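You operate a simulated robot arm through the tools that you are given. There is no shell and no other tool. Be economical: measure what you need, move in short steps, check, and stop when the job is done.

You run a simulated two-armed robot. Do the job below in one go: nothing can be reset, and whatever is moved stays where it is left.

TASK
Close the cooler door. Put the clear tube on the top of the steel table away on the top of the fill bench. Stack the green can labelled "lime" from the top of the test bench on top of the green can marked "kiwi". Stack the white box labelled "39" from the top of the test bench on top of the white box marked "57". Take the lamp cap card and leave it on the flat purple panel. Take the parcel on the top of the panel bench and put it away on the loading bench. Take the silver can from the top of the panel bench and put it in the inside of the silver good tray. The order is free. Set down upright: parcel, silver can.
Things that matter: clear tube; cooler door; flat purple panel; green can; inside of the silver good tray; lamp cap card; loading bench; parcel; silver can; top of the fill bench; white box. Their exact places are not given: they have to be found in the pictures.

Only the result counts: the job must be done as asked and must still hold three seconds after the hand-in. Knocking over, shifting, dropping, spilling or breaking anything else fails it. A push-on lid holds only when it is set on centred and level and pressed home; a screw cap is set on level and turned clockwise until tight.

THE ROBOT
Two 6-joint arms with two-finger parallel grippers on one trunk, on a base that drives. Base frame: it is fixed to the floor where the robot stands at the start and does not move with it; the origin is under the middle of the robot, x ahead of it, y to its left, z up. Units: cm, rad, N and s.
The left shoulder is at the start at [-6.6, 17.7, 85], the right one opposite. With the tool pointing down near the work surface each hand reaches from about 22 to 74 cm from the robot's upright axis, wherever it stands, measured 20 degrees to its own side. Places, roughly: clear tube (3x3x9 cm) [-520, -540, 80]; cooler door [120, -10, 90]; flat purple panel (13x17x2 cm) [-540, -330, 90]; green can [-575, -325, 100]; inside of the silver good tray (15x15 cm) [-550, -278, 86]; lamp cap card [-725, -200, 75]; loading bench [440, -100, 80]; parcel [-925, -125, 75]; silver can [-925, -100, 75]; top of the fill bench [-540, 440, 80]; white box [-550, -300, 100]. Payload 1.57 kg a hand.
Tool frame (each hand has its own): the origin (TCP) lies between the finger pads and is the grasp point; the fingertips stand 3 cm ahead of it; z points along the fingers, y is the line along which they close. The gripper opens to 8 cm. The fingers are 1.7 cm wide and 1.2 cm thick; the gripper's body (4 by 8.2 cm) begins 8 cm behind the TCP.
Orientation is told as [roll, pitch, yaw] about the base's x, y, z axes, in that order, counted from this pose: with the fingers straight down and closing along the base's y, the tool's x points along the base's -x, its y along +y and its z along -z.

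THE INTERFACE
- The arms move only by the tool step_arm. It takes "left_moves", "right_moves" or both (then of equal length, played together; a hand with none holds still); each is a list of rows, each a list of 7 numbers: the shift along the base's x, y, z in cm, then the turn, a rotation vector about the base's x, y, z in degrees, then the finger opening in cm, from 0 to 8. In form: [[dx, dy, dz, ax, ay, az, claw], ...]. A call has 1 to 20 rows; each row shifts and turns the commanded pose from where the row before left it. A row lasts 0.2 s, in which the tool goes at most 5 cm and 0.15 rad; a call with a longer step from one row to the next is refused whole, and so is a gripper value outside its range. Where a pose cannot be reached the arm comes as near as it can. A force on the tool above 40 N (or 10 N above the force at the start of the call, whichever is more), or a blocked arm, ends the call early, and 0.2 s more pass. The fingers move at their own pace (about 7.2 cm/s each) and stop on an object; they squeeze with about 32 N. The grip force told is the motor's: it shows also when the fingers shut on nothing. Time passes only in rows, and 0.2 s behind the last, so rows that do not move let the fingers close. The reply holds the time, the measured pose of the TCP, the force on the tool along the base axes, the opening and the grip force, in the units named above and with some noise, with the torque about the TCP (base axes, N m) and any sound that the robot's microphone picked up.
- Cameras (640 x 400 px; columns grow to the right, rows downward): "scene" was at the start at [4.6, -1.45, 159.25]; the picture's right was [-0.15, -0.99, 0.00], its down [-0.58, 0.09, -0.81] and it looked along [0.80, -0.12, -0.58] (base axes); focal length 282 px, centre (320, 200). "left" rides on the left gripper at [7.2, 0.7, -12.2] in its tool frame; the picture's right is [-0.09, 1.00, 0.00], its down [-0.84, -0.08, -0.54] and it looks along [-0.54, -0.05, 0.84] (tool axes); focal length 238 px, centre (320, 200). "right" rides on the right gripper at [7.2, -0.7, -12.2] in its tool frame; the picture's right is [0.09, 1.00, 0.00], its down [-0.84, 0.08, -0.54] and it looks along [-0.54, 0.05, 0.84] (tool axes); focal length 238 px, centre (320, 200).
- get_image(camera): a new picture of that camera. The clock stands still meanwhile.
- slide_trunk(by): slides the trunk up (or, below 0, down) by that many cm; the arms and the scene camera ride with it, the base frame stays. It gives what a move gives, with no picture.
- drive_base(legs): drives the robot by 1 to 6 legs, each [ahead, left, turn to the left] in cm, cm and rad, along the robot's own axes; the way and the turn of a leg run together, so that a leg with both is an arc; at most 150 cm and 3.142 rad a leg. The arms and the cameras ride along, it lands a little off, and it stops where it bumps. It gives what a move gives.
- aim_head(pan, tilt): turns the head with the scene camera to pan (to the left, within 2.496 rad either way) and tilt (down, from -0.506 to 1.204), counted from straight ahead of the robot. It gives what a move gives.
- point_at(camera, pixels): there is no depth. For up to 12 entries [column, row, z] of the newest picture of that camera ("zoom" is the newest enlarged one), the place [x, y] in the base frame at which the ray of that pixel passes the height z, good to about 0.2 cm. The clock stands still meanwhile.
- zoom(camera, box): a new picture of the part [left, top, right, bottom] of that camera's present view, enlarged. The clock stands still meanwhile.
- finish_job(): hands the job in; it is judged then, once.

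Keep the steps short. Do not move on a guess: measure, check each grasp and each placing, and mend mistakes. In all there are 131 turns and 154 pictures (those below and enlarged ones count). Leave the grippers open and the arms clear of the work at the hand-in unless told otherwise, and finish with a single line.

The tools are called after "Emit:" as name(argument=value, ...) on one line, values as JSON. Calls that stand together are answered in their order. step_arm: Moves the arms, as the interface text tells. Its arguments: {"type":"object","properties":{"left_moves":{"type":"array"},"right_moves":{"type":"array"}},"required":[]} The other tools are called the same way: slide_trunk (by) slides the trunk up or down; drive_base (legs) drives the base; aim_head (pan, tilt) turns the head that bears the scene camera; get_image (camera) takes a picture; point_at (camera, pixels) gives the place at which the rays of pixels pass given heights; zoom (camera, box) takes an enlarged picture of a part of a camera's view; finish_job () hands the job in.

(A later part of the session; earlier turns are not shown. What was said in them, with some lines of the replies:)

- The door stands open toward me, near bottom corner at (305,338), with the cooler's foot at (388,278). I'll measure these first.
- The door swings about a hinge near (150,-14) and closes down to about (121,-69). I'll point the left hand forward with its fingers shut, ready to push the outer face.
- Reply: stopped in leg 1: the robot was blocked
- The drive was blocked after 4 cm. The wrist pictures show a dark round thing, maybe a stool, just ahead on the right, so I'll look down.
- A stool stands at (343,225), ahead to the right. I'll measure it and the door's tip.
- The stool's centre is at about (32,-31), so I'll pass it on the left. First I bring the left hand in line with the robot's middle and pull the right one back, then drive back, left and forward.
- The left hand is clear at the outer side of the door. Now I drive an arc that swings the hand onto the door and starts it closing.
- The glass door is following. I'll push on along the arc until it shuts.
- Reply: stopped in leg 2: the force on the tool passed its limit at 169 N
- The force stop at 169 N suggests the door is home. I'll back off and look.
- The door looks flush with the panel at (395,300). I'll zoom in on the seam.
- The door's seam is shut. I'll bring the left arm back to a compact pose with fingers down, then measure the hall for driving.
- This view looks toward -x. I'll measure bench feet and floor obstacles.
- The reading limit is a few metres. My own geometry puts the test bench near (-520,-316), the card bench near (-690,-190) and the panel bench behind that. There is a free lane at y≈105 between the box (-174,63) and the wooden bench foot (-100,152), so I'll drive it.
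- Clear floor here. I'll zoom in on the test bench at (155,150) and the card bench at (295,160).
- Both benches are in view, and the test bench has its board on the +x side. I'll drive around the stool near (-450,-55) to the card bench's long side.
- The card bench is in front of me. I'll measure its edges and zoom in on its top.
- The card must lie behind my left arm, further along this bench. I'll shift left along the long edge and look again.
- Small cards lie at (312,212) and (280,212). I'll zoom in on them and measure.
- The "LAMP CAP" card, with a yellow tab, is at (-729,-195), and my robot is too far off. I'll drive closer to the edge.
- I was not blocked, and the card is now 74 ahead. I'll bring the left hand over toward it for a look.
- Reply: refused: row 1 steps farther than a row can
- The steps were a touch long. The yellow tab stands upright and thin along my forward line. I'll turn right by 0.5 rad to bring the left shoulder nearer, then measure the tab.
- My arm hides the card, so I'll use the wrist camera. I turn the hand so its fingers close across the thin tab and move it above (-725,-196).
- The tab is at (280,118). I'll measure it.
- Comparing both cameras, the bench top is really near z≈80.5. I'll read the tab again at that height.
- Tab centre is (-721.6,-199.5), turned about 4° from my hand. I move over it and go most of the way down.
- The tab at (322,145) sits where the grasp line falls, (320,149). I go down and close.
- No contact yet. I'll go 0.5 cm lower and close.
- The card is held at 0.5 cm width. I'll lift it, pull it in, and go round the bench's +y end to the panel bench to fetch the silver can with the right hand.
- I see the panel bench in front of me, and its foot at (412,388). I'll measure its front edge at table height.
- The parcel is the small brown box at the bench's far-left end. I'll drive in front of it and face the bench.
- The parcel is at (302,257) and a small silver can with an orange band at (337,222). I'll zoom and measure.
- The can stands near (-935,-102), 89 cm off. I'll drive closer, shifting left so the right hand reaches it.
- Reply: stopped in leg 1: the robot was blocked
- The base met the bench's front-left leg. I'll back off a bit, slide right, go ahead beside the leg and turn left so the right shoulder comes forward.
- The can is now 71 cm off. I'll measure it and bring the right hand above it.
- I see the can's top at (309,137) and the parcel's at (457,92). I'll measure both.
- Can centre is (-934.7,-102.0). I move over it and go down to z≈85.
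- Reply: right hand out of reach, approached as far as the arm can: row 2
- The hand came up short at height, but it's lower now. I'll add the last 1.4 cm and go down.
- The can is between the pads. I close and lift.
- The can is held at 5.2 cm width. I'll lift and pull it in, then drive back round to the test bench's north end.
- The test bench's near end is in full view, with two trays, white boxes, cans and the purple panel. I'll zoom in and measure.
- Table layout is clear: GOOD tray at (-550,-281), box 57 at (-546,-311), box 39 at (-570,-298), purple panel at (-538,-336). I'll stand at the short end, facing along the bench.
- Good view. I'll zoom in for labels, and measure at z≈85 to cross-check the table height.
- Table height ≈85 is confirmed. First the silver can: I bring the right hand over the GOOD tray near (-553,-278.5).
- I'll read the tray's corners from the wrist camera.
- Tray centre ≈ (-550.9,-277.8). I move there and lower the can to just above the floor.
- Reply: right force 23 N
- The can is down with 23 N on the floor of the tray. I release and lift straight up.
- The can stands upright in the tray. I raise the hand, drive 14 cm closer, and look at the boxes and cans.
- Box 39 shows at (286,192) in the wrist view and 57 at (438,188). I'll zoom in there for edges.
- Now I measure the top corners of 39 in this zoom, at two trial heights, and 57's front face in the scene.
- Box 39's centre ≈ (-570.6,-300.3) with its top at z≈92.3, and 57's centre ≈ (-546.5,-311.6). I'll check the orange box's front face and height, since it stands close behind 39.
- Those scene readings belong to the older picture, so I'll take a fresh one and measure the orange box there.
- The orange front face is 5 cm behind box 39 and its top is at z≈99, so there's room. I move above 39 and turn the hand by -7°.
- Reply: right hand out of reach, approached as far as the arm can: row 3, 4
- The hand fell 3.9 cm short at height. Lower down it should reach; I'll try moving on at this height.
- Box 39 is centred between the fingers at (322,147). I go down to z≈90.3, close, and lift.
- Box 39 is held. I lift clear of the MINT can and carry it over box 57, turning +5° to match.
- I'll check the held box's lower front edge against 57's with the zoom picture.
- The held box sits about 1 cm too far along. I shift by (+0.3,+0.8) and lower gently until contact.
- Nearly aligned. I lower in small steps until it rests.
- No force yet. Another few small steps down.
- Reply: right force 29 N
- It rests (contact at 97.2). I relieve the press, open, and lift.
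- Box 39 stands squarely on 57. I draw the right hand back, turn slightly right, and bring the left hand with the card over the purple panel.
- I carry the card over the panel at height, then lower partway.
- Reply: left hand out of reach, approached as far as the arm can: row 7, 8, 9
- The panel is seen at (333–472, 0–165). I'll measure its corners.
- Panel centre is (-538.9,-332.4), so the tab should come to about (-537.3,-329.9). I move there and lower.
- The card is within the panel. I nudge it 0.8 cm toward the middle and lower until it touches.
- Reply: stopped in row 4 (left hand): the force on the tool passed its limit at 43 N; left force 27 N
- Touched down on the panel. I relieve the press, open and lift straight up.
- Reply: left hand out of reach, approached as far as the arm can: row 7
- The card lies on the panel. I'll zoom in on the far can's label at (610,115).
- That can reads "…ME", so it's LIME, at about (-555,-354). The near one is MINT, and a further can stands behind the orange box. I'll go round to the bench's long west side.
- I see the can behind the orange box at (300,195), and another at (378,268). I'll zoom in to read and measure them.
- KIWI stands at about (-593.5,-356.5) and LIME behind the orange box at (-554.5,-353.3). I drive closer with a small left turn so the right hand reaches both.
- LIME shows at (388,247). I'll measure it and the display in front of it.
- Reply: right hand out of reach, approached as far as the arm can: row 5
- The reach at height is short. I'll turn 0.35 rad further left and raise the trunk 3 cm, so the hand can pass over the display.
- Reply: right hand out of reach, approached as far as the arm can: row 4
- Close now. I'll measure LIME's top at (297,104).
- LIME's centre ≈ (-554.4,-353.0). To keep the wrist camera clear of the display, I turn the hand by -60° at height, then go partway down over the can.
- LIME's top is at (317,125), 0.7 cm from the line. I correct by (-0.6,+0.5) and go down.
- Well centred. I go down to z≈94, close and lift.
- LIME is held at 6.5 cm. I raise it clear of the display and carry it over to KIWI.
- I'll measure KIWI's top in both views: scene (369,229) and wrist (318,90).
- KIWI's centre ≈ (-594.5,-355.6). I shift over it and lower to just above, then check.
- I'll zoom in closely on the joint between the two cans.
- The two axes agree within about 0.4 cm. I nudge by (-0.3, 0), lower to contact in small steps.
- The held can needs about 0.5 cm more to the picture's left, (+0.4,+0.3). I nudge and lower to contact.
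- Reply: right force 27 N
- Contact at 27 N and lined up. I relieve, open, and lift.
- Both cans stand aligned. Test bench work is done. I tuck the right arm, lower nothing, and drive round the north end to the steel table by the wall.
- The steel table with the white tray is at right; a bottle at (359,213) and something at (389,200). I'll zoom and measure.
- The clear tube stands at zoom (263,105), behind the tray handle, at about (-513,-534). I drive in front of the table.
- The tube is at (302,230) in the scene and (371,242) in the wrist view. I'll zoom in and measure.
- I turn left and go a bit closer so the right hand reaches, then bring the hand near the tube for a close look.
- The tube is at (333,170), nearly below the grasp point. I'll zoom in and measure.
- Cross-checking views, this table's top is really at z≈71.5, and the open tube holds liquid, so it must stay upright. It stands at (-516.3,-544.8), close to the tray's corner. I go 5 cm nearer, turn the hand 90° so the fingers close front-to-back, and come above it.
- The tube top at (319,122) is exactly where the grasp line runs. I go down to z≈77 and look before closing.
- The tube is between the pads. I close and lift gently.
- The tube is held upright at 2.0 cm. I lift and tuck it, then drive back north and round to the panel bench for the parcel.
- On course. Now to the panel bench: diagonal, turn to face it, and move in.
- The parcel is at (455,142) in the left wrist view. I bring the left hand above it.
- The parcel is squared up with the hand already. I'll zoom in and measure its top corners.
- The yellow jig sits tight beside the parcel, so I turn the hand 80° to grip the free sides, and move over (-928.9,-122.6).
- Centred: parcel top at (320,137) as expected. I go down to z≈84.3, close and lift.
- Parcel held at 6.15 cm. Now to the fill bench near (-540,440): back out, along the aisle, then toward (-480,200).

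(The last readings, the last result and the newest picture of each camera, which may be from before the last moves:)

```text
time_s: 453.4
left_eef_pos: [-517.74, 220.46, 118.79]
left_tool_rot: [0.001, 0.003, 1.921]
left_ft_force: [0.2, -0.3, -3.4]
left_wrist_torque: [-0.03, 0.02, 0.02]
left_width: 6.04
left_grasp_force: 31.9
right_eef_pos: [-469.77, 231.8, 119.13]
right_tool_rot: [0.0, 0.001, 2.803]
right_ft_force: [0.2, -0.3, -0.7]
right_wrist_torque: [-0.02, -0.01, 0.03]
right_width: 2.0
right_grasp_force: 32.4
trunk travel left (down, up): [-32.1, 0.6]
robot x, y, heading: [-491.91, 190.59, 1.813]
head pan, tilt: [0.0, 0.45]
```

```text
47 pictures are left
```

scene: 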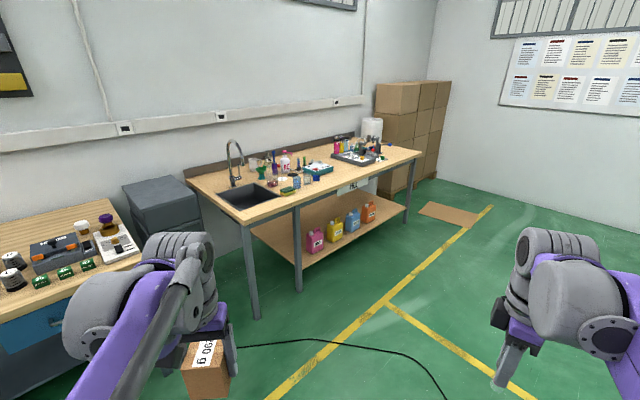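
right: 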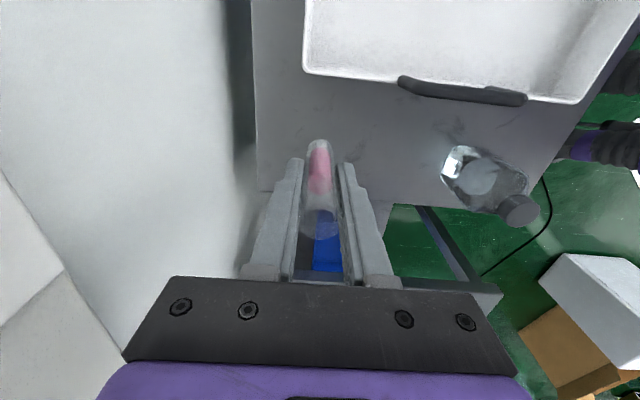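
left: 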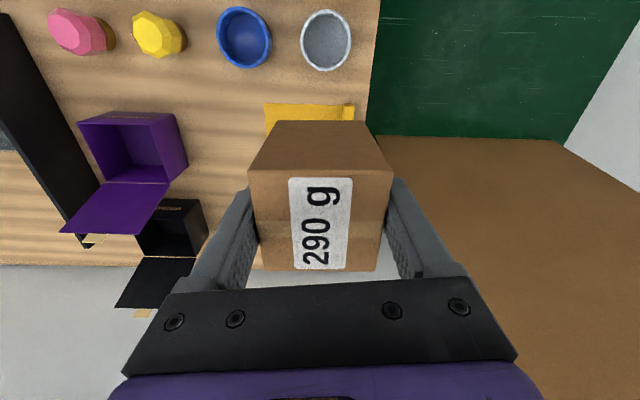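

The fill bench has a sink at left and clutter in the middle. I'll zoom in to find free top.

Emit:
zoom(camera="scene", box=[180, 120, 430, 260])

Emit:
point_at(camera="scene", pixels=[[242, 221, 80], [256, 317, 0], [298, 290, 0], [416, 155, 80], [408, 222, 0], [400, 158, 80], [330, 183, 80], [188, 180, 80]])

```text
2.56 times, centred on (305, 190) of scene
```

zoom: 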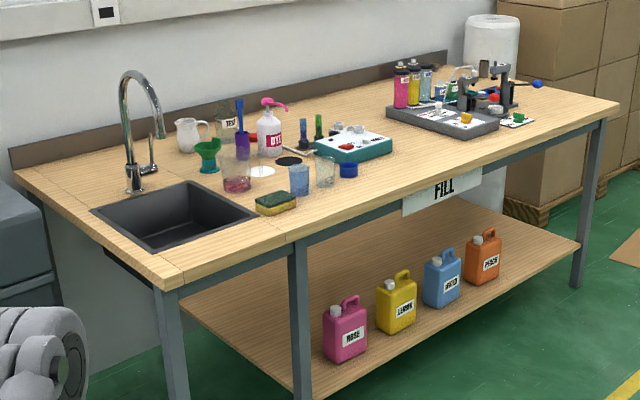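

```text
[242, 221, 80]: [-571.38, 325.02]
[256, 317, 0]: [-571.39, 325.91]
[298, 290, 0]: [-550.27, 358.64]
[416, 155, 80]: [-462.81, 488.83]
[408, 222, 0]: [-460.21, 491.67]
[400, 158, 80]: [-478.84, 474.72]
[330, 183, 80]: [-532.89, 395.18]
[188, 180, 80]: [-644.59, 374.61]
```

Bench top z≈80, and bare wood lies near (-530,405). I drive to stand in front of it, facing the bench.

Emit:
drive_base(legs=[[81.5, -20.2, 0], [81.5, -20.2, 0], [0, 0, 0.746]])

Emit:
aim_head(pan=-0.2, tilt=0.7)

Emit:
get_image(camera="scene")

```text
time_s: 463.9
left_eef_pos: [-532.42, 360.76, 118.63]
left_tool_rot: [0.0, 0.002, 2.7]
left_ft_force: [0.4, -1.0, -3.1]
left_wrist_torque: [-0.01, 0.01, 0.0]
left_width: 6.0
left_grasp_force: 32.1
right_eef_pos: [-506.46, 402.44, 119.02]
right_tool_rot: [0.0, 0.002, -2.704]
right_ft_force: [0.4, -0.3, 0.2]
right_wrist_torque: [0.0, -0.01, 0.02]
right_width: 2.02
right_grasp_force: 32.3
trunk travel left (down, up): [-32.1, 0.6]
robot x, y, heading: [-493.11, 357.78, 2.582]
head pan, tilt: [0.0, 0.45]
```

```text
time_s: 464.7
left_eef_pos: [-532.5, 360.81, 118.71]
left_tool_rot: [0.0, 0.0, 2.701]
left_ft_force: [0.3, 0.1, -2.3]
left_wrist_torque: [-0.01, -0.02, 0.0]
left_width: 6.02
left_grasp_force: 31.7
right_eef_pos: [-506.37, 402.34, 119.14]
right_tool_rot: [0.002, 0.0, -2.703]
right_ft_force: [-0.1, 0.1, 0.5]
right_wrist_torque: [-0.04, -0.04, 0.02]
right_width: 1.99
right_grasp_force: 32.5
trunk travel left (down, up): [-32.1, 0.6]
robot x, y, heading: [-492.97, 357.8, 2.589]
head pan, tilt: [-0.201, 0.7]
```

```text
45 pictures are left
```

scene: 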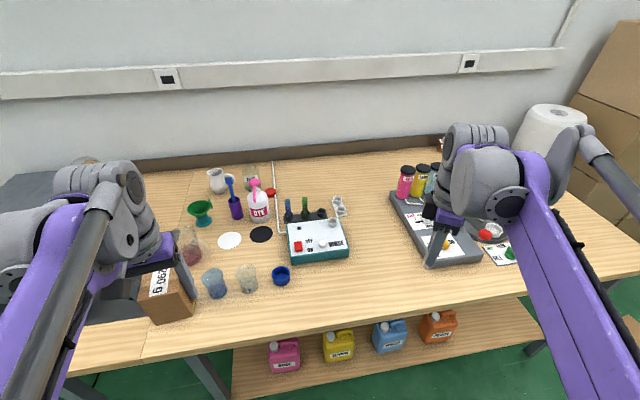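

A bare area lies at about (375,270). I'll measure it and the edge.

Emit:
point_at(camera="scene", pixels=[[375, 270, 80], [375, 270, 83], [340, 327, 80], [347, 260, 80], [430, 268, 80], [281, 285, 80]])

Emit:
get_image(camera="right")

```text
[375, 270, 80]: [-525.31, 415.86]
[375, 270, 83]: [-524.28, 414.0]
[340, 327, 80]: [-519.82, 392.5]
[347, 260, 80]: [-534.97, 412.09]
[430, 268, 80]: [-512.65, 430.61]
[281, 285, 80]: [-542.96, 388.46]
```

```text
44 pictures are left
```

right: 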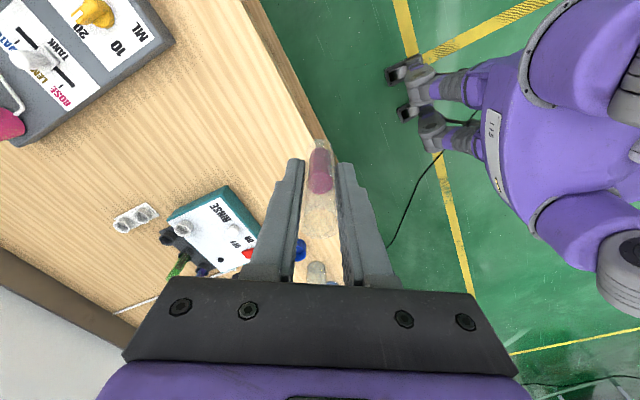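

I carry the tube over (-522,411) and lower it most of the way.

Emit:
step_arm(right_moves=[[-3.1, 1.75, 0, 0, 0, 0, 0], [-3.1, 1.75, 0, 0, 0, 0, 0], [-3.1, 1.75, 0, 0, 0, 0, 0], [-3.1, 1.75, 0, 0, 0, 0, 0], [-3.2, 1.7, 0, 0, 0, 0, 0], [0, 0, -4, 0, 0, 0, 0], [0, 0, -4, 0, 0, 0, 0], [0, 0, -4, 0, 0, 0, 0], [0, 0, -4, 0, 0, 0, 0], [0, 0, -4, 0, 0, 0, 0], [0, 0, -4, 0, 0, 0, 0], [0, 0, -3, 0, 0, 0, 0]])

Emit:
zoom(camera="scene", box=[310, 180, 480, 330])

Emit:
get_image(camera="right")

```text
time_s: 467.3
left_eef_pos: [-532.36, 360.78, 118.64]
left_tool_rot: [-0.001, 0.004, 2.699]
left_ft_force: [0.0, -0.8, -2.6]
left_wrist_torque: [-0.02, 0.03, -0.03]
left_width: 5.96
left_grasp_force: 32.3
right_eef_pos: [-522.13, 411.23, 91.97]
right_tool_rot: [0.003, -0.001, -2.703]
right_ft_force: [0.3, 0.5, -0.2]
right_wrist_torque: [0.01, 0.04, -0.04]
right_width: 2.03
right_grasp_force: 31.9
trunk travel left (down, up): [-32.1, 0.6]
robot x, y, heading: [-492.85, 357.6, 2.583]
head pan, tilt: [-0.201, 0.7]
```

```text
2.67 times, centred on (395, 255) of scene
```

zoom: 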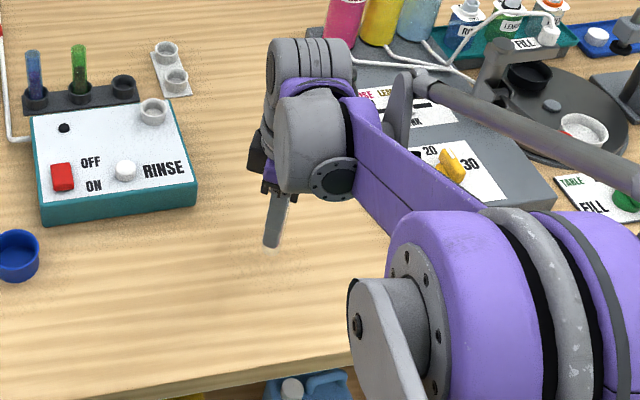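

```text
42 pictures are left
```

right: 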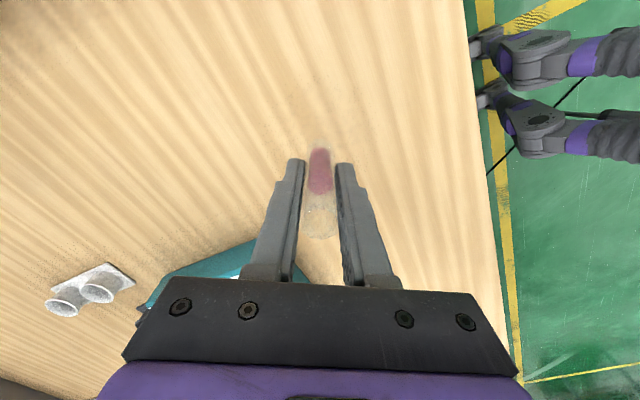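

Clear all round. I lower in decreasing steps and watch the force.

Emit:
step_arm(right_moves=[[0, 0, -3, 0, 0, 0, 0], [0, 0, -1.5, 0, 0, 0, 0], [0, 0, -0.5, 0, 0, 0, 0]])

Emit:
step_arm(right_moves=[[0, 0, -0.3, 0, 0, 0, 0], [0, 0, -0.3, 0, 0, 0, 0]])

Emit:
get_image(camera="right")

```text
time_s: 467.8
left_eef_pos: [-532.49, 360.59, 118.84]
left_tool_rot: [-0.002, 0.0, 2.7]
left_ft_force: [0.6, -0.1, -2.7]
left_wrist_torque: [-0.02, 0.0, 0.02]
left_width: 5.99
left_grasp_force: 31.9
right_eef_pos: [-522.15, 411.21, 89.23]
right_tool_rot: [-0.003, 0.001, -2.705]
right_ft_force: [-0.2, -0.6, 25.7]
right_wrist_torque: [-0.02, -0.03, 0.01]
right_width: 2.02
right_grasp_force: 32.0
trunk travel left (down, up): [-32.1, 0.6]
robot x, y, heading: [-492.91, 357.68, 2.588]
head pan, tilt: [-0.201, 0.7]
stopped in row 2 (right hand): the force on the tool passed its limit at 64 N (the readings are from after the stop); the commanded pose is now the measured one
```

```text
time_s: 468.1
left_eef_pos: [-532.27, 360.66, 118.74]
left_tool_rot: [-0.001, 0.003, 2.7]
left_ft_force: [-1.0, -0.9, -3.0]
left_wrist_torque: [-0.03, -0.02, -0.01]
left_width: 5.99
left_grasp_force: 32.1
right_eef_pos: [-522.17, 411.31, 89.35]
right_tool_rot: [-0.001, 0.0, -2.703]
right_ft_force: [-0.2, -0.2, 31.2]
right_wrist_torque: [-0.07, 0.01, 0.0]
right_width: 2.02
right_grasp_force: 31.7
trunk travel left (down, up): [-32.1, 0.6]
robot x, y, heading: [-492.41, 357.98, 2.586]
head pan, tilt: [-0.201, 0.7]
stopped in row 1 (right hand): the force on the tool passed its limit at 43 N (the readings are from after the stop); the commanded pose is now the measured one
```

```text
41 pictures are left
```

right: 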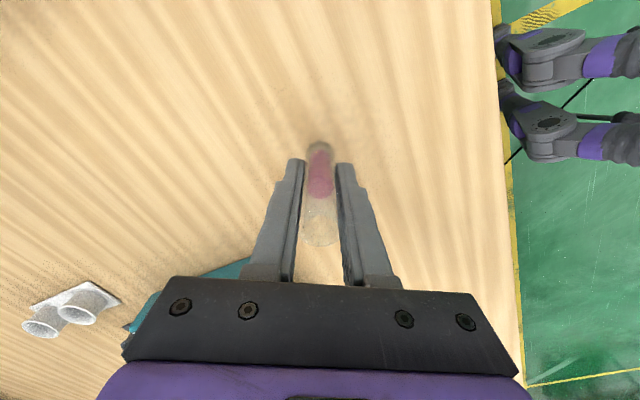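

It touched down sooner than expected, at 89.3, and looks intact and upright. I relieve, open and lift.

Emit:
step_arm(right_moves=[[0, 0, 0.15, 0, 0, 0, 2], [0, 0, 0, 0, 0, 0, 3], [0, 0, 0, 0, 0, 0, 4], [0, 0, 0, 0, 0, 0, 4.5], [0, 0, 2, 0, 0, 0, 4.5], [0, 0, 3, 0, 0, 0, 4.5], [0, 0, 4, 0, 0, 0, 4.5], [0, 0, 4, 0, 0, 0, 4.5], [0, 0, 4, 0, 0, 0, 5]])

Emit:
get_image(camera="right")

```text
time_s: 470.1
left_eef_pos: [-532.48, 360.72, 118.73]
left_tool_rot: [0.0, 0.004, 2.699]
left_ft_force: [-0.3, 0.0, -2.4]
left_wrist_torque: [-0.01, -0.05, 0.0]
left_width: 5.96
left_grasp_force: 31.9
right_eef_pos: [-522.06, 411.39, 106.26]
right_tool_rot: [0.0, -0.002, -2.705]
right_ft_force: [-0.1, 0.8, -0.4]
right_wrist_torque: [0.01, -0.01, 0.01]
right_width: 5.02
right_grasp_force: 0.1
trunk travel left (down, up): [-32.1, 0.6]
robot x, y, heading: [-492.92, 358.07, 2.588]
head pan, tilt: [-0.201, 0.7]
```

```text
40 pictures are left
```

right: 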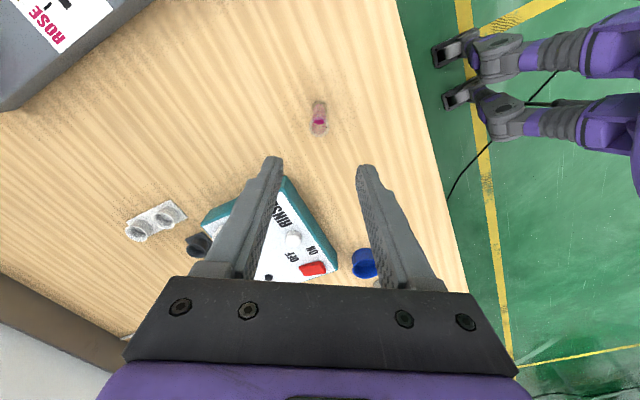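

The tube stands upright on the fill bench. I tuck the right hand and drive back toward the start area by the known lane.

Emit:
step_arm(right_moves=[[0, 0, 4, 0, 0, 0, 8], [3.2, -2, 3, 0, 0, 0, 8], [3.2, -2, 3, 0, 0, 0, 8], [3.2, -2, 2, 0, 0, 0, 8], [3.2, -2, 0, 0, 0, 0, 8]])

Emit:
drive_base(legs=[[-30, 0, 0], [0, 0, 2.745], [144, 0, 0], [144, 0, 0], [0, 0, 0.95], [140, 0, 0]])

```text
time_s: 471.3
left_eef_pos: [-532.36, 360.73, 118.67]
left_tool_rot: [-0.001, 0.002, 2.7]
left_ft_force: [-0.9, -0.4, -2.9]
left_wrist_torque: [0.01, -0.01, -0.02]
left_width: 5.98
left_grasp_force: 32.4
right_eef_pos: [-509.26, 403.08, 118.03]
right_tool_rot: [-0.001, 0.0, -2.702]
right_ft_force: [0.1, -0.8, -0.2]
right_wrist_torque: [0.02, 0.0, -0.02]
right_width: 8.02
right_grasp_force: 0.1
trunk travel left (down, up): [-32.1, 0.6]
robot x, y, heading: [-492.74, 358.11, 2.582]
head pan, tilt: [-0.201, 0.7]
```

```text
time_s: 502.4
left_eef_pos: [-131.48, 118.89, 118.71]
left_tool_rot: [0.0, 0.001, 0.127]
left_ft_force: [-0.3, -0.1, -2.1]
left_wrist_torque: [-0.01, 0.01, 0.02]
left_width: 5.99
left_grasp_force: 31.8
right_eef_pos: [-128.13, 70.51, 117.93]
right_tool_rot: [0.0, 0.001, 1.005]
right_ft_force: [0.1, -0.2, 0.6]
right_wrist_torque: [0.01, 0.0, 0.02]
right_width: 7.99
right_grasp_force: 0.1
trunk travel left (down, up): [-32.1, 0.6]
robot x, y, heading: [-166.19, 99.61, 0.015]
head pan, tilt: [-0.201, 0.7]
```

On the lane. I go on to about (40,105) and look toward +x past the cooler.

Emit:
drive_base(legs=[[103, 1, 0], [103, 1, 0]])

Emit:
aim_head(pan=-0.3, tilt=0.4)

Emit:
get_image(camera="scene")

```text
time_s: 512.7
left_eef_pos: [73.66, 124.69, 118.7]
left_tool_rot: [-0.001, 0.004, 0.138]
left_ft_force: [-0.1, 0.6, -2.8]
left_wrist_torque: [-0.03, -0.01, 0.0]
left_width: 5.99
left_grasp_force: 31.7
right_eef_pos: [77.45, 76.52, 118.15]
right_tool_rot: [-0.001, 0.001, 1.018]
right_ft_force: [0.1, 0.0, 0.3]
right_wrist_torque: [-0.01, 0.0, 0.0]
right_width: 8.0
right_grasp_force: 0.1
trunk travel left (down, up): [-32.1, 0.6]
robot x, y, heading: [38.81, 105.27, 0.028]
head pan, tilt: [-0.201, 0.7]
```

```text
time_s: 513.5
left_eef_pos: [73.63, 124.58, 118.72]
left_tool_rot: [-0.001, 0.004, 0.137]
left_ft_force: [0.2, -0.1, -2.6]
left_wrist_torque: [0.02, 0.02, 0.0]
left_width: 5.97
left_grasp_force: 32.0
right_eef_pos: [77.51, 76.54, 118.11]
right_tool_rot: [0.002, 0.0, 1.017]
right_ft_force: [-0.4, 0.3, 1.0]
right_wrist_torque: [0.0, -0.01, -0.03]
right_width: 7.99
right_grasp_force: 0.0
trunk travel left (down, up): [-32.1, 0.6]
robot x, y, heading: [38.95, 105.14, 0.021]
head pan, tilt: [-0.3, 0.4]
```

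```text
39 pictures are left
```

scene: 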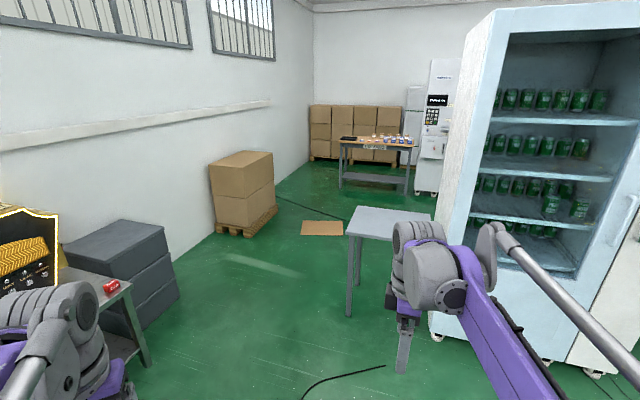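

The loading bench is at the back, front edge about (452,-49)–(403,-141). I'll weave between the small white table, the pallet and the flat cardboard, then look again.

Emit:
drive_base(legs=[[0, 0, -0.52], [70.7, 38.6, 0], [70.7, 38.6, 0], [94.6, -16.8, 0], [42.7, -67.8, 0]])

Emit:
aim_head(pan=0, tilt=0.55)

Emit:
get_image(camera="scene")

```text
time_s: 533.7
left_eef_pos: [322.08, -33.1, 118.73]
left_tool_rot: [0.0, 0.003, -0.364]
left_ft_force: [1.1, 0.9, -2.8]
left_wrist_torque: [0.0, -0.02, 0.01]
left_width: 5.99
left_grasp_force: 32.3
right_eef_pos: [302.26, -77.08, 118.1]
right_tool_rot: [0.001, -0.001, 0.514]
right_ft_force: [-0.3, -0.1, 0.3]
right_wrist_torque: [0.0, 0.02, 0.01]
right_width: 8.0
right_grasp_force: 0.1
trunk travel left (down, up): [-32.1, 0.6]
robot x, y, heading: [282.2, -33.15, -0.477]
head pan, tilt: [-0.3, 0.4]
```

```text
time_s: 534.5
left_eef_pos: [322.01, -33.02, 118.72]
left_tool_rot: [0.0, 0.003, -0.364]
left_ft_force: [-0.2, 0.3, -2.6]
left_wrist_torque: [0.03, 0.01, -0.02]
left_width: 5.97
left_grasp_force: 31.4
right_eef_pos: [302.23, -77.07, 117.94]
right_tool_rot: [0.001, 0.0, 0.515]
right_ft_force: [0.4, -0.2, -0.2]
right_wrist_torque: [0.02, 0.01, -0.02]
right_width: 8.0
right_grasp_force: 0.0
trunk travel left (down, up): [-32.1, 0.6]
robot x, y, heading: [282.43, -33.23, -0.48]
head pan, tilt: [0.0, 0.55]
```

```text
38 pictures are left
```

scene: 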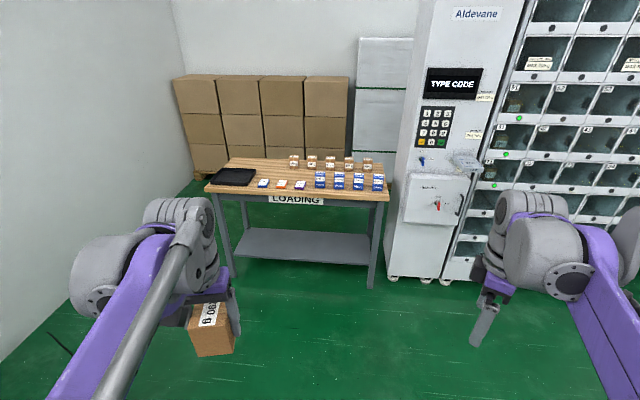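

The LOADING bench is in front. I'll zoom in to find free top and measure it.

Emit:
zoom(camera="scene", box=[195, 145, 400, 215])

Emit:
point_at(camera="scene", pixels=[[206, 192, 80], [389, 201, 80], [372, 288, 0], [234, 275, 0], [300, 191, 80], [235, 158, 80], [270, 190, 80]])

```text
3.12 times, centred on (298, 180) of scene
```

zoom: 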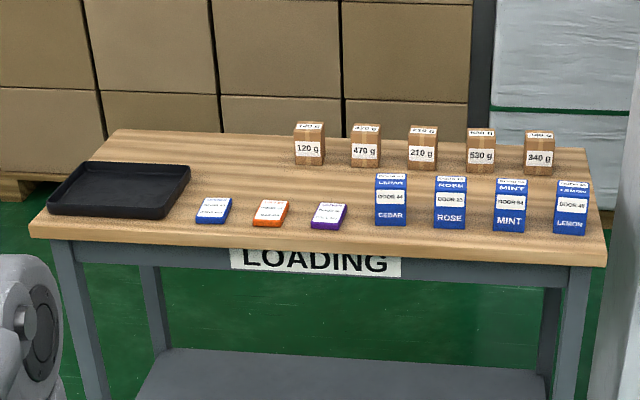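

```text
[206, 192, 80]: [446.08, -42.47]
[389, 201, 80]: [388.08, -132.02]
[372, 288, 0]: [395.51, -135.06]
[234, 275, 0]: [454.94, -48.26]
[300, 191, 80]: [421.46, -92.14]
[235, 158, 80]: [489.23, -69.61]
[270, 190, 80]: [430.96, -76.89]
```

There's bare wood between the black tray and the "120 g" box. I drive up in front of it.

Emit:
drive_base(legs=[[116, 0, 0], [0, 19, -0.095]])

Emit:
aim_head(pan=0.1, tilt=0.75)

Emit:
get_image(camera="scene")

Emit:
get_image(camera="left")

```text
time_s: 542.4
left_eef_pos: [436.47, -72.73, 118.69]
left_tool_rot: [0.0, 0.003, -0.433]
left_ft_force: [0.2, -0.7, -2.2]
left_wrist_torque: [0.02, 0.03, -0.03]
left_width: 5.99
left_grasp_force: 31.3
right_eef_pos: [413.65, -115.25, 118.06]
right_tool_rot: [-0.001, 0.001, 0.444]
right_ft_force: [-0.3, 0.2, 0.1]
right_wrist_torque: [0.0, -0.03, -0.02]
right_width: 7.99
right_grasp_force: 0.0
trunk travel left (down, up): [-32.1, 0.6]
robot x, y, heading: [397.14, -69.78, -0.55]
head pan, tilt: [0.0, 0.55]
```

```text
time_s: 543.1
left_eef_pos: [436.43, -72.67, 118.8]
left_tool_rot: [-0.001, 0.005, -0.434]
left_ft_force: [0.3, 0.0, -2.8]
left_wrist_torque: [0.01, 0.0, -0.01]
left_width: 5.98
left_grasp_force: 31.8
right_eef_pos: [413.66, -115.32, 118.05]
right_tool_rot: [0.0, 0.001, 0.446]
right_ft_force: [-0.6, -0.1, -0.2]
right_wrist_torque: [0.03, 0.0, 0.02]
right_width: 8.0
right_grasp_force: 0.1
trunk travel left (down, up): [-32.1, 0.6]
robot x, y, heading: [396.48, -70.2, -0.553]
head pan, tilt: [0.099, 0.75]
```

```text
36 pictures are left
```

scene: 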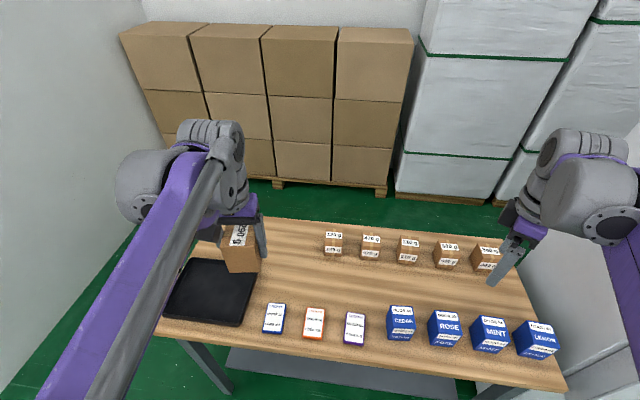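

```text
35 pictures are left
```

left: 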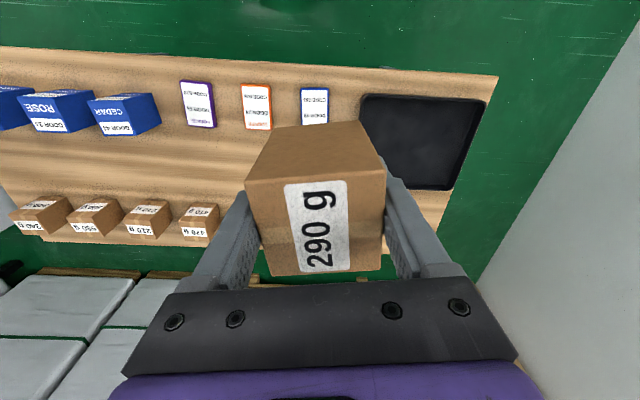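

The free spot is around (295,262). I'll measure it plus its neighbours.

Emit:
point_at(camera="scene", pixels=[[292, 262, 80], [292, 262, 83], [332, 256, 80], [275, 300, 80], [254, 290, 80], [250, 320, 80], [565, 390, 80], [262, 222, 80]])

Emit:
point_at(camera="left", pixels=[[318, 88, 80], [318, 88, 83], [497, 75, 80], [490, 105, 81], [450, 190, 81], [215, 240, 80], [300, 88, 80]])

Emit:
zoom(camera="scene", box=[180, 180, 300, 310])

```text
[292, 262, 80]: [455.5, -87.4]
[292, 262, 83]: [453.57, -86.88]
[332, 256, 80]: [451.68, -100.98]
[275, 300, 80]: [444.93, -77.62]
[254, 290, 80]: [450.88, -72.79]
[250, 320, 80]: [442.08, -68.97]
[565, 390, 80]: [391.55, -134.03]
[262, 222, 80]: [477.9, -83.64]
```

```text
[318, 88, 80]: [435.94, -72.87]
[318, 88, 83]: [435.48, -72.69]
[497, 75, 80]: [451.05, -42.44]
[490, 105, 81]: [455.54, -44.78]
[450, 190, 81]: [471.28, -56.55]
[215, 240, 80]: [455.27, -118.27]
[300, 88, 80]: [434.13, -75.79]
```

```text
3.08 times, centred on (240, 245) of scene
```

zoom: 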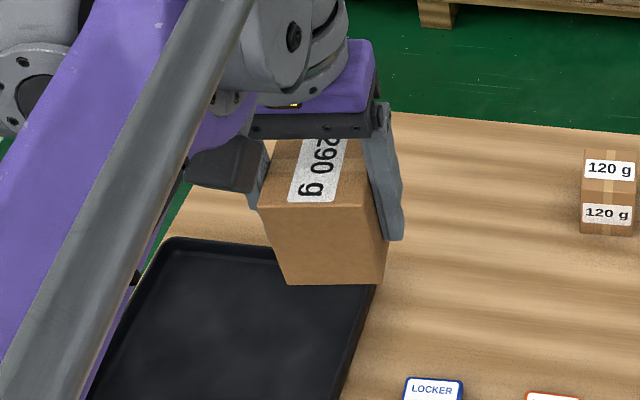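

I carry the parcel over (455,-88) and lower to about z≈95, then check it.

Emit:
step_arm(left_moves=[[3.1, -2.55, 0, 0, 0, 0, 0], [3.1, -2.55, 0, 0, 0, 0, 0], [3.1, -2.55, 0, 0, 0, 0, 0], [3.1, -2.55, 0, 0, 0, 0, 0], [3.1, -2.55, 0, 0, 0, 0, 0], [3.1, -2.55, 0, 0, 0, 0, 0], [0, 0, -4, 0, 0, 0, 0], [0, 0, -4, 0, 0, 0, 0], [0, 0, -4, 0, 0, 0, 0], [0, 0, -4, 0, 0, 0, 0], [0, 0, -4, 0, 0, 0, 0], [0, 0, -4, 0, 0, 0, 0]])

Emit:
zoom(camera="scene", box=[220, 180, 370, 320])

Emit:
get_image(camera="left")

```text
time_s: 545.7
left_eef_pos: [455.06, -87.77, 94.81]
left_tool_rot: [0.001, 0.004, -0.435]
left_ft_force: [0.4, 0.2, -2.8]
left_wrist_torque: [0.0, 0.03, 0.0]
left_width: 6.0
left_grasp_force: 32.1
right_eef_pos: [413.58, -115.27, 117.95]
right_tool_rot: [0.0, 0.001, 0.445]
right_ft_force: [0.6, 0.6, -0.7]
right_wrist_torque: [-0.03, 0.02, 0.0]
right_width: 7.98
right_grasp_force: 0.1
trunk travel left (down, up): [-32.1, 0.6]
robot x, y, heading: [396.52, -70.09, -0.55]
head pan, tilt: [0.099, 0.75]
```

```text
2.86 times, centred on (295, 250) of scene
```

zoom: 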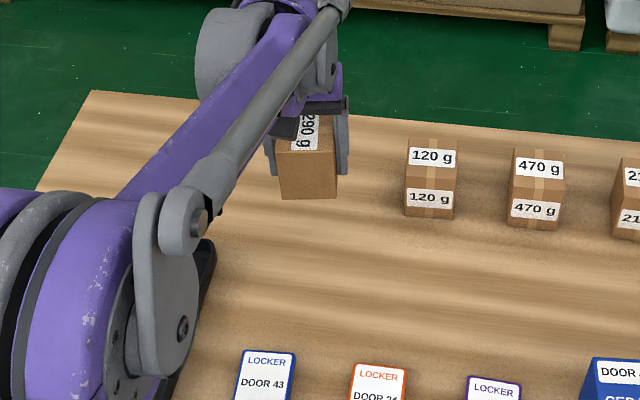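

```text
32 pictures are left
```

left: 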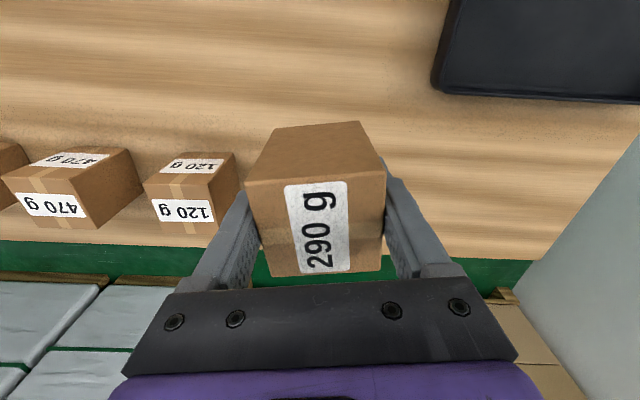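

Clear. I lower on with shrinking steps until contact.

Emit:
step_arm(left_moves=[[0, 0, -3, 0, 0, 0, 0], [0, 0, -2.5, 0, 0, 0, 0], [0, 0, -0.8, 0, 0, 0, 0], [0, 0, -0.8, 0, 0, 0, 0], [0, 0, -0.5, 0, 0, 0, 0], [0, 0, -0.5, 0, 0, 0, 0]])

Emit:
zoom(camera="scene", box=[250, 200, 340, 290])

```text
time_s: 547.1
left_eef_pos: [455.07, -87.89, 86.67]
left_tool_rot: [0.002, 0.005, -0.435]
left_ft_force: [0.5, 0.1, -3.4]
left_wrist_torque: [-0.01, 0.02, -0.04]
left_width: 5.97
left_grasp_force: 32.1
right_eef_pos: [413.71, -115.27, 117.98]
right_tool_rot: [0.0, 0.0, 0.445]
right_ft_force: [0.8, 0.2, 0.1]
right_wrist_torque: [-0.03, 0.0, 0.03]
right_width: 8.0
right_grasp_force: 0.0
trunk travel left (down, up): [-32.1, 0.6]
robot x, y, heading: [396.97, -70.25, -0.551]
head pan, tilt: [0.099, 0.75]
```

```text
4.44 times, centred on (295, 245) of scene
```

zoom: 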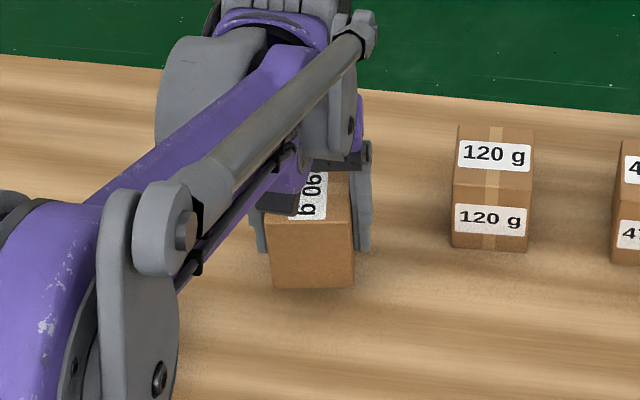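

Still free, with the shadow close beneath. I'll continue in 0.4 cm steps.

Emit:
step_arm(left_moves=[[0, 0, -0.5, 0, 0, 0, 0], [0, 0, -0.4, 0, 0, 0, 0], [0, 0, -0.4, 0, 0, 0, 0]])

Emit:
step_arm(left_moves=[[0, 0, -0.4, 0, 0, 0, 0], [0, 0, -0.4, 0, 0, 0, 0]])

Emit:
zoom(camera="scene", box=[250, 200, 340, 290])

```text
time_s: 547.9
left_eef_pos: [454.97, -87.9, 85.36]
left_tool_rot: [0.001, 0.004, -0.435]
left_ft_force: [-0.3, 0.2, -2.6]
left_wrist_torque: [-0.01, 0.03, 0.0]
left_width: 5.99
left_grasp_force: 31.9
right_eef_pos: [413.58, -115.27, 117.97]
right_tool_rot: [0.001, 0.0, 0.445]
right_ft_force: [-0.3, -0.4, -0.6]
right_wrist_torque: [-0.05, 0.03, 0.0]
right_width: 7.98
right_grasp_force: 0.0
trunk travel left (down, up): [-32.1, 0.6]
robot x, y, heading: [396.61, -70.0, -0.557]
head pan, tilt: [0.099, 0.75]
```

```text
time_s: 548.5
left_eef_pos: [454.97, -88.0, 84.45]
left_tool_rot: [0.0, 0.004, -0.434]
left_ft_force: [-0.2, -0.1, -2.6]
left_wrist_torque: [0.0, 0.06, 0.02]
left_width: 5.99
left_grasp_force: 32.3
right_eef_pos: [413.66, -115.28, 117.95]
right_tool_rot: [0.001, -0.001, 0.445]
right_ft_force: [-0.6, -0.1, -0.7]
right_wrist_torque: [-0.04, -0.01, -0.01]
right_width: 8.0
right_grasp_force: 0.0
trunk travel left (down, up): [-32.1, 0.6]
robot x, y, heading: [396.83, -69.94, -0.547]
head pan, tilt: [0.099, 0.75]
```

```text
4.44 times, centred on (295, 245) of scene
```

zoom: 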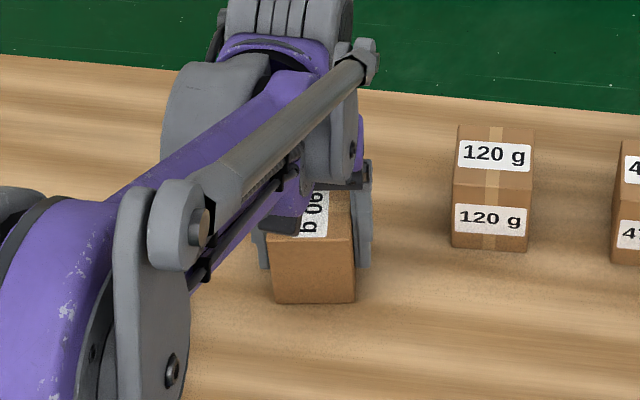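

Still no touch. Two more short sets of steps.

Emit:
step_arm(left_moves=[[0, 0, -0.4, 0, 0, 0, 0], [0, 0, -0.4, 0, 0, 0, 0]])

Emit:
step_arm(left_moves=[[0, 0, -0.3, 0, 0, 0, 0], [0, 0, -0.3, 0, 0, 0, 0]])

Emit:
step_arm(left_moves=[[0, 0, -0.3, 0, 0, 0, 0], [0, 0, -0.3, 0, 0, 0, 0]])

Emit:
zoom(camera="scene", box=[250, 200, 340, 290])

```text
time_s: 549.1
left_eef_pos: [454.97, -87.96, 84.36]
left_tool_rot: [0.002, -0.001, -0.434]
left_ft_force: [2.7, -0.9, 30.3]
left_wrist_torque: [-0.34, -0.06, 0.03]
left_width: 5.97
left_grasp_force: 32.0
right_eef_pos: [413.49, -115.18, 118.15]
right_tool_rot: [-0.002, -0.002, 0.444]
right_ft_force: [0.4, 0.5, -0.3]
right_wrist_torque: [-0.03, -0.03, 0.03]
right_width: 7.98
right_grasp_force: 0.0
trunk travel left (down, up): [-32.1, 0.6]
robot x, y, heading: [396.77, -70.16, -0.548]
head pan, tilt: [0.099, 0.75]
stopped in row 2 (left hand): the force on the tool passed its limit at 46 N (the readings are from after the stop); the commanded pose is now the measured one
```

```text
time_s: 549.4
left_eef_pos: [454.94, -87.88, 84.3]
left_tool_rot: [0.0, -0.001, -0.435]
left_ft_force: [2.2, -0.8, 28.8]
left_wrist_torque: [-0.33, -0.19, 0.09]
left_width: 5.97
left_grasp_force: 32.4
right_eef_pos: [413.44, -115.33, 118.02]
right_tool_rot: [-0.002, 0.0, 0.446]
right_ft_force: [-0.1, -0.1, -0.1]
right_wrist_torque: [0.01, 0.01, -0.01]
right_width: 7.97
right_grasp_force: 0.0
trunk travel left (down, up): [-32.1, 0.6]
robot x, y, heading: [397.28, -70.27, -0.548]
head pan, tilt: [0.099, 0.75]
stopped in row 1 (left hand): the force on the tool passed its limit at 46 N (the readings are from after the stop); the commanded pose is now the measured one
```

```text
time_s: 549.8
left_eef_pos: [454.89, -87.97, 84.25]
left_tool_rot: [-0.001, 0.0, -0.437]
left_ft_force: [-0.6, 1.2, 25.6]
left_wrist_torque: [-0.39, -0.29, 0.05]
left_width: 5.96
left_grasp_force: 31.8
right_eef_pos: [413.46, -115.22, 118.1]
right_tool_rot: [-0.001, 0.0, 0.447]
right_ft_force: [-0.1, -0.7, 0.2]
right_wrist_torque: [-0.01, 0.01, 0.02]
right_width: 8.03
right_grasp_force: 0.2
trunk travel left (down, up): [-32.1, 0.6]
robot x, y, heading: [396.83, -70.08, -0.549]
head pan, tilt: [0.099, 0.75]
stopped in row 1 (left hand): the force on the tool passed its limit at 44 N (the readings are from after the stop); the commanded pose is now the measured one
```

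```text
4.44 times, centred on (295, 245) of scene
```

zoom: 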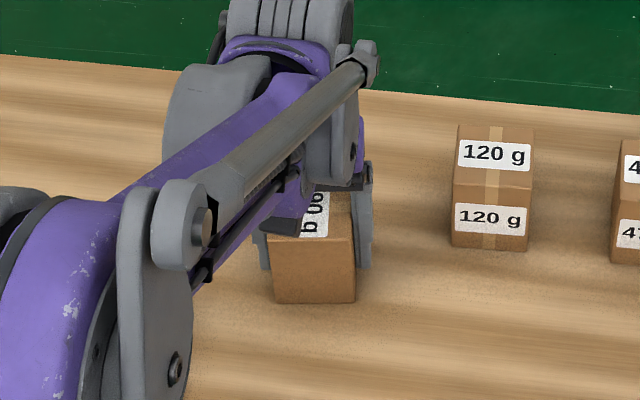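

It's down. I relieve the press, open, and lift straight up.

Emit:
step_arm(left_moves=[[0, 0, 0.2, 0, 0, 0, 6], [0, 0, 0, 0, 0, 0, 7.5], [0, 0, 0, 0, 0, 0, 8], [0, 0, 2, 0, 0, 0, 8], [0, 0, 4, 0, 0, 0, 8], [0, 0, 4, 0, 0, 0, 8], [0, 0, 4, 0, 0, 0, 8], [0, 0, 4, 0, 0, 0, 8], [-3, 2, 4, 0, 0, 0, 8], [-3, 2, 3, 0, 0, 0, 8], [-3, 2, 0, 0, 0, 0, 8], [-3, 2, 0, 0, 0, 0, 8]])

Emit:
get_image(camera="scene")

Emit:
zoom(camera="left", box=[160, 100, 480, 300])

```text
refused: row 9 steps farther than a row can; nothing moved
```

```text
28 pictures are left
```

scene: 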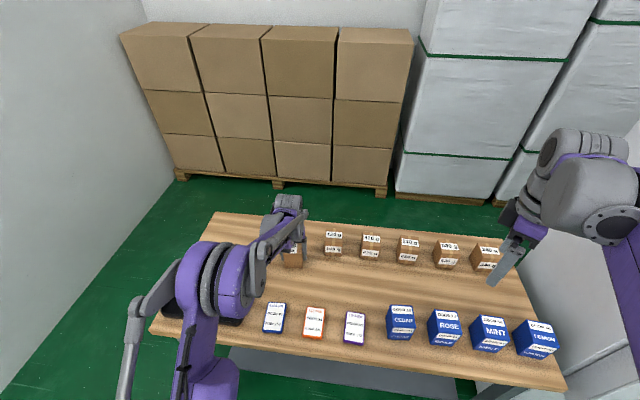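

```text
2.00 times, centred on (320, 200) of left
```

zoom: 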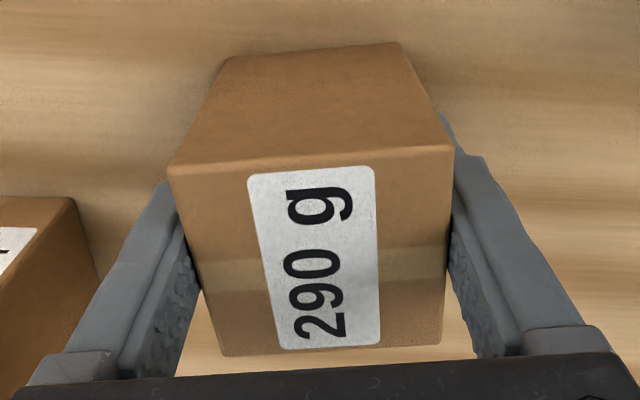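

One row was too long. The same again with shorter steps.

Emit:
step_arm(left_moves=[[0, 0, 0.2, 0, 0, 0, 6], [0, 0, 0, 0, 0, 0, 7.5], [0, 0, 0, 0, 0, 0, 8], [0, 0, 2, 0, 0, 0, 8], [0, 0, 4, 0, 0, 0, 8], [0, 0, 4, 0, 0, 0, 8], [0, 0, 4, 0, 0, 0, 8], [0, 0, 4, 0, 0, 0, 8], [0, 0, 4, 0, 0, 0, 8], [-2, 1.5, 4, 0, 0, 0, 8], [-3, 2, 3, 0, 0, 0, 8], [-3, 2, 0, 0, 0, 0, 8], [-3, 2, 0, 0, 0, 0, 8], [-3, 2, 0, 0, 0, 0, 8]])

Emit:
get_image(camera="scene")

Emit:
get_image(camera="left")

```text
time_s: 552.8
left_eef_pos: [440.9, -78.31, 113.32]
left_tool_rot: [0.001, 0.003, -0.435]
left_ft_force: [1.1, 0.1, 0.1]
left_wrist_torque: [-0.03, -0.02, 0.03]
left_width: 7.99
left_grasp_force: 0.0
right_eef_pos: [413.56, -115.21, 118.16]
right_tool_rot: [-0.001, 0.001, 0.445]
right_ft_force: [-0.2, -0.2, -1.1]
right_wrist_torque: [-0.01, -0.05, -0.01]
right_width: 7.99
right_grasp_force: 0.1
trunk travel left (down, up): [-32.1, 0.6]
robot x, y, heading: [396.72, -70.18, -0.552]
head pan, tilt: [0.099, 0.75]
```

```text
26 pictures are left
```

scene: 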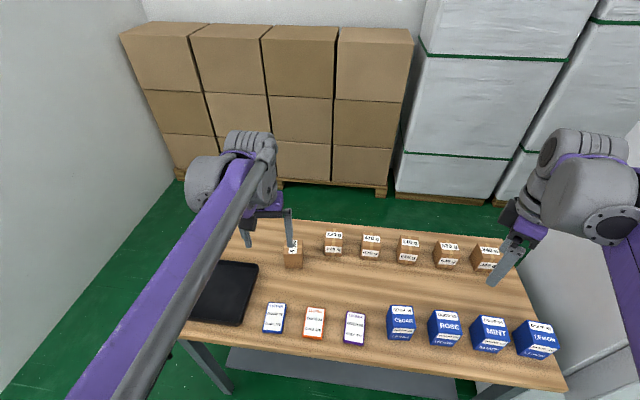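

```text
25 pictures are left
```

left: 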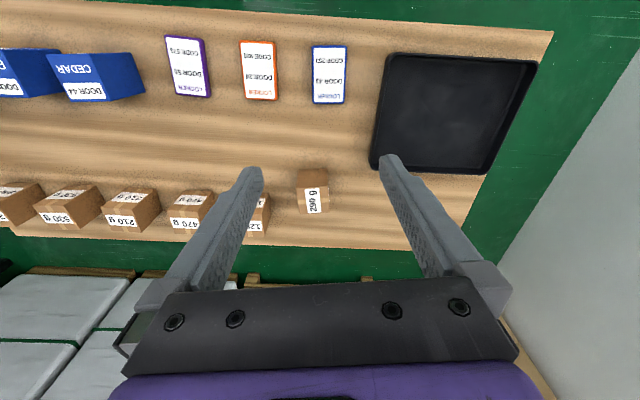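

The parcel stands upright, and both hands are empty and open. I back away a little and take a last look at the bench.

Emit:
drive_base(legs=[[-35, 0, 0]])

Emit:
zoom(camera="scene", box=[200, 150, 420, 290])

```text
time_s: 555.0
left_eef_pos: [411.38, -60.26, 113.27]
left_tool_rot: [0.0, 0.001, -0.442]
left_ft_force: [0.5, -1.2, 0.0]
left_wrist_torque: [0.02, 0.03, -0.01]
left_width: 7.99
left_grasp_force: 0.0
right_eef_pos: [383.69, -97.11, 118.18]
right_tool_rot: [0.001, -0.002, 0.44]
right_ft_force: [-0.6, 0.3, 0.7]
right_wrist_torque: [0.01, 0.03, 0.01]
right_width: 8.03
right_grasp_force: 0.1
trunk travel left (down, up): [-32.1, 0.6]
robot x, y, heading: [366.7, -51.65, -0.555]
head pan, tilt: [0.099, 0.75]
```

```text
2.86 times, centred on (310, 220) of scene
```

zoom: 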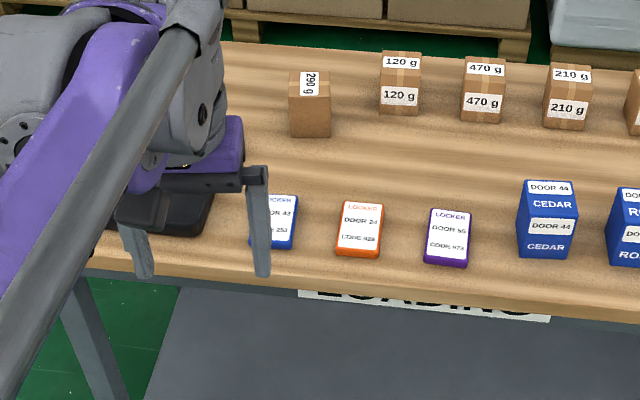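

All good here. I have turns to spare, so I'll drive back by the same way for a last check that the cooler door is truly shut.

Emit:
drive_base(legs=[[-80.9, -29, 0], [-47, 62.6, 0], [-105, 7.9, 0], [-100, -58, 0]])

Emit:
aim_head(pan=-0.6, tilt=0.45)

Emit:
get_image(camera="scene")

```text
time_s: 575.7
left_eef_pos: [119.55, 100.67, 113.2]
left_tool_rot: [0.003, 0.002, -0.401]
left_ft_force: [-1.0, -0.2, -0.2]
left_wrist_torque: [0.0, 0.01, 0.02]
left_width: 7.98
left_grasp_force: 0.1
right_eef_pos: [93.33, 62.88, 118.01]
right_tool_rot: [0.0, 0.0, 0.479]
right_ft_force: [-1.0, -0.2, 0.5]
right_wrist_torque: [0.0, -0.02, -0.01]
right_width: 7.99
right_grasp_force: 0.1
trunk travel left (down, up): [-32.1, 0.6]
robot x, y, heading: [74.92, 107.38, -0.518]
head pan, tilt: [0.099, 0.75]
```

```text
time_s: 576.8
left_eef_pos: [119.55, 100.59, 113.29]
left_tool_rot: [-0.001, 0.002, -0.401]
left_ft_force: [0.8, -0.7, -0.4]
left_wrist_torque: [-0.02, 0.01, -0.01]
left_width: 8.03
left_grasp_force: 0.1
right_eef_pos: [93.31, 62.77, 118.08]
right_tool_rot: [0.001, -0.001, 0.478]
right_ft_force: [-0.7, 0.2, -0.2]
right_wrist_torque: [0.03, 0.0, 0.02]
right_width: 7.99
right_grasp_force: 0.1
trunk travel left (down, up): [-32.1, 0.6]
robot x, y, heading: [74.8, 107.61, -0.511]
head pan, tilt: [-0.6, 0.45]
```

```text
23 pictures are left
```

scene: 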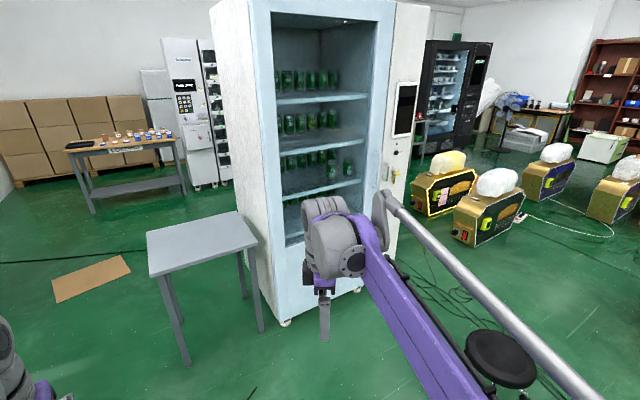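

The door sits flush with the cabinet and both hands are open and clear, so I'm handing in.

Emit:
finish_job()

```text
The job is handed in.
```

All seven parts of the job were done and checked in the pictures, and the job is handed in.
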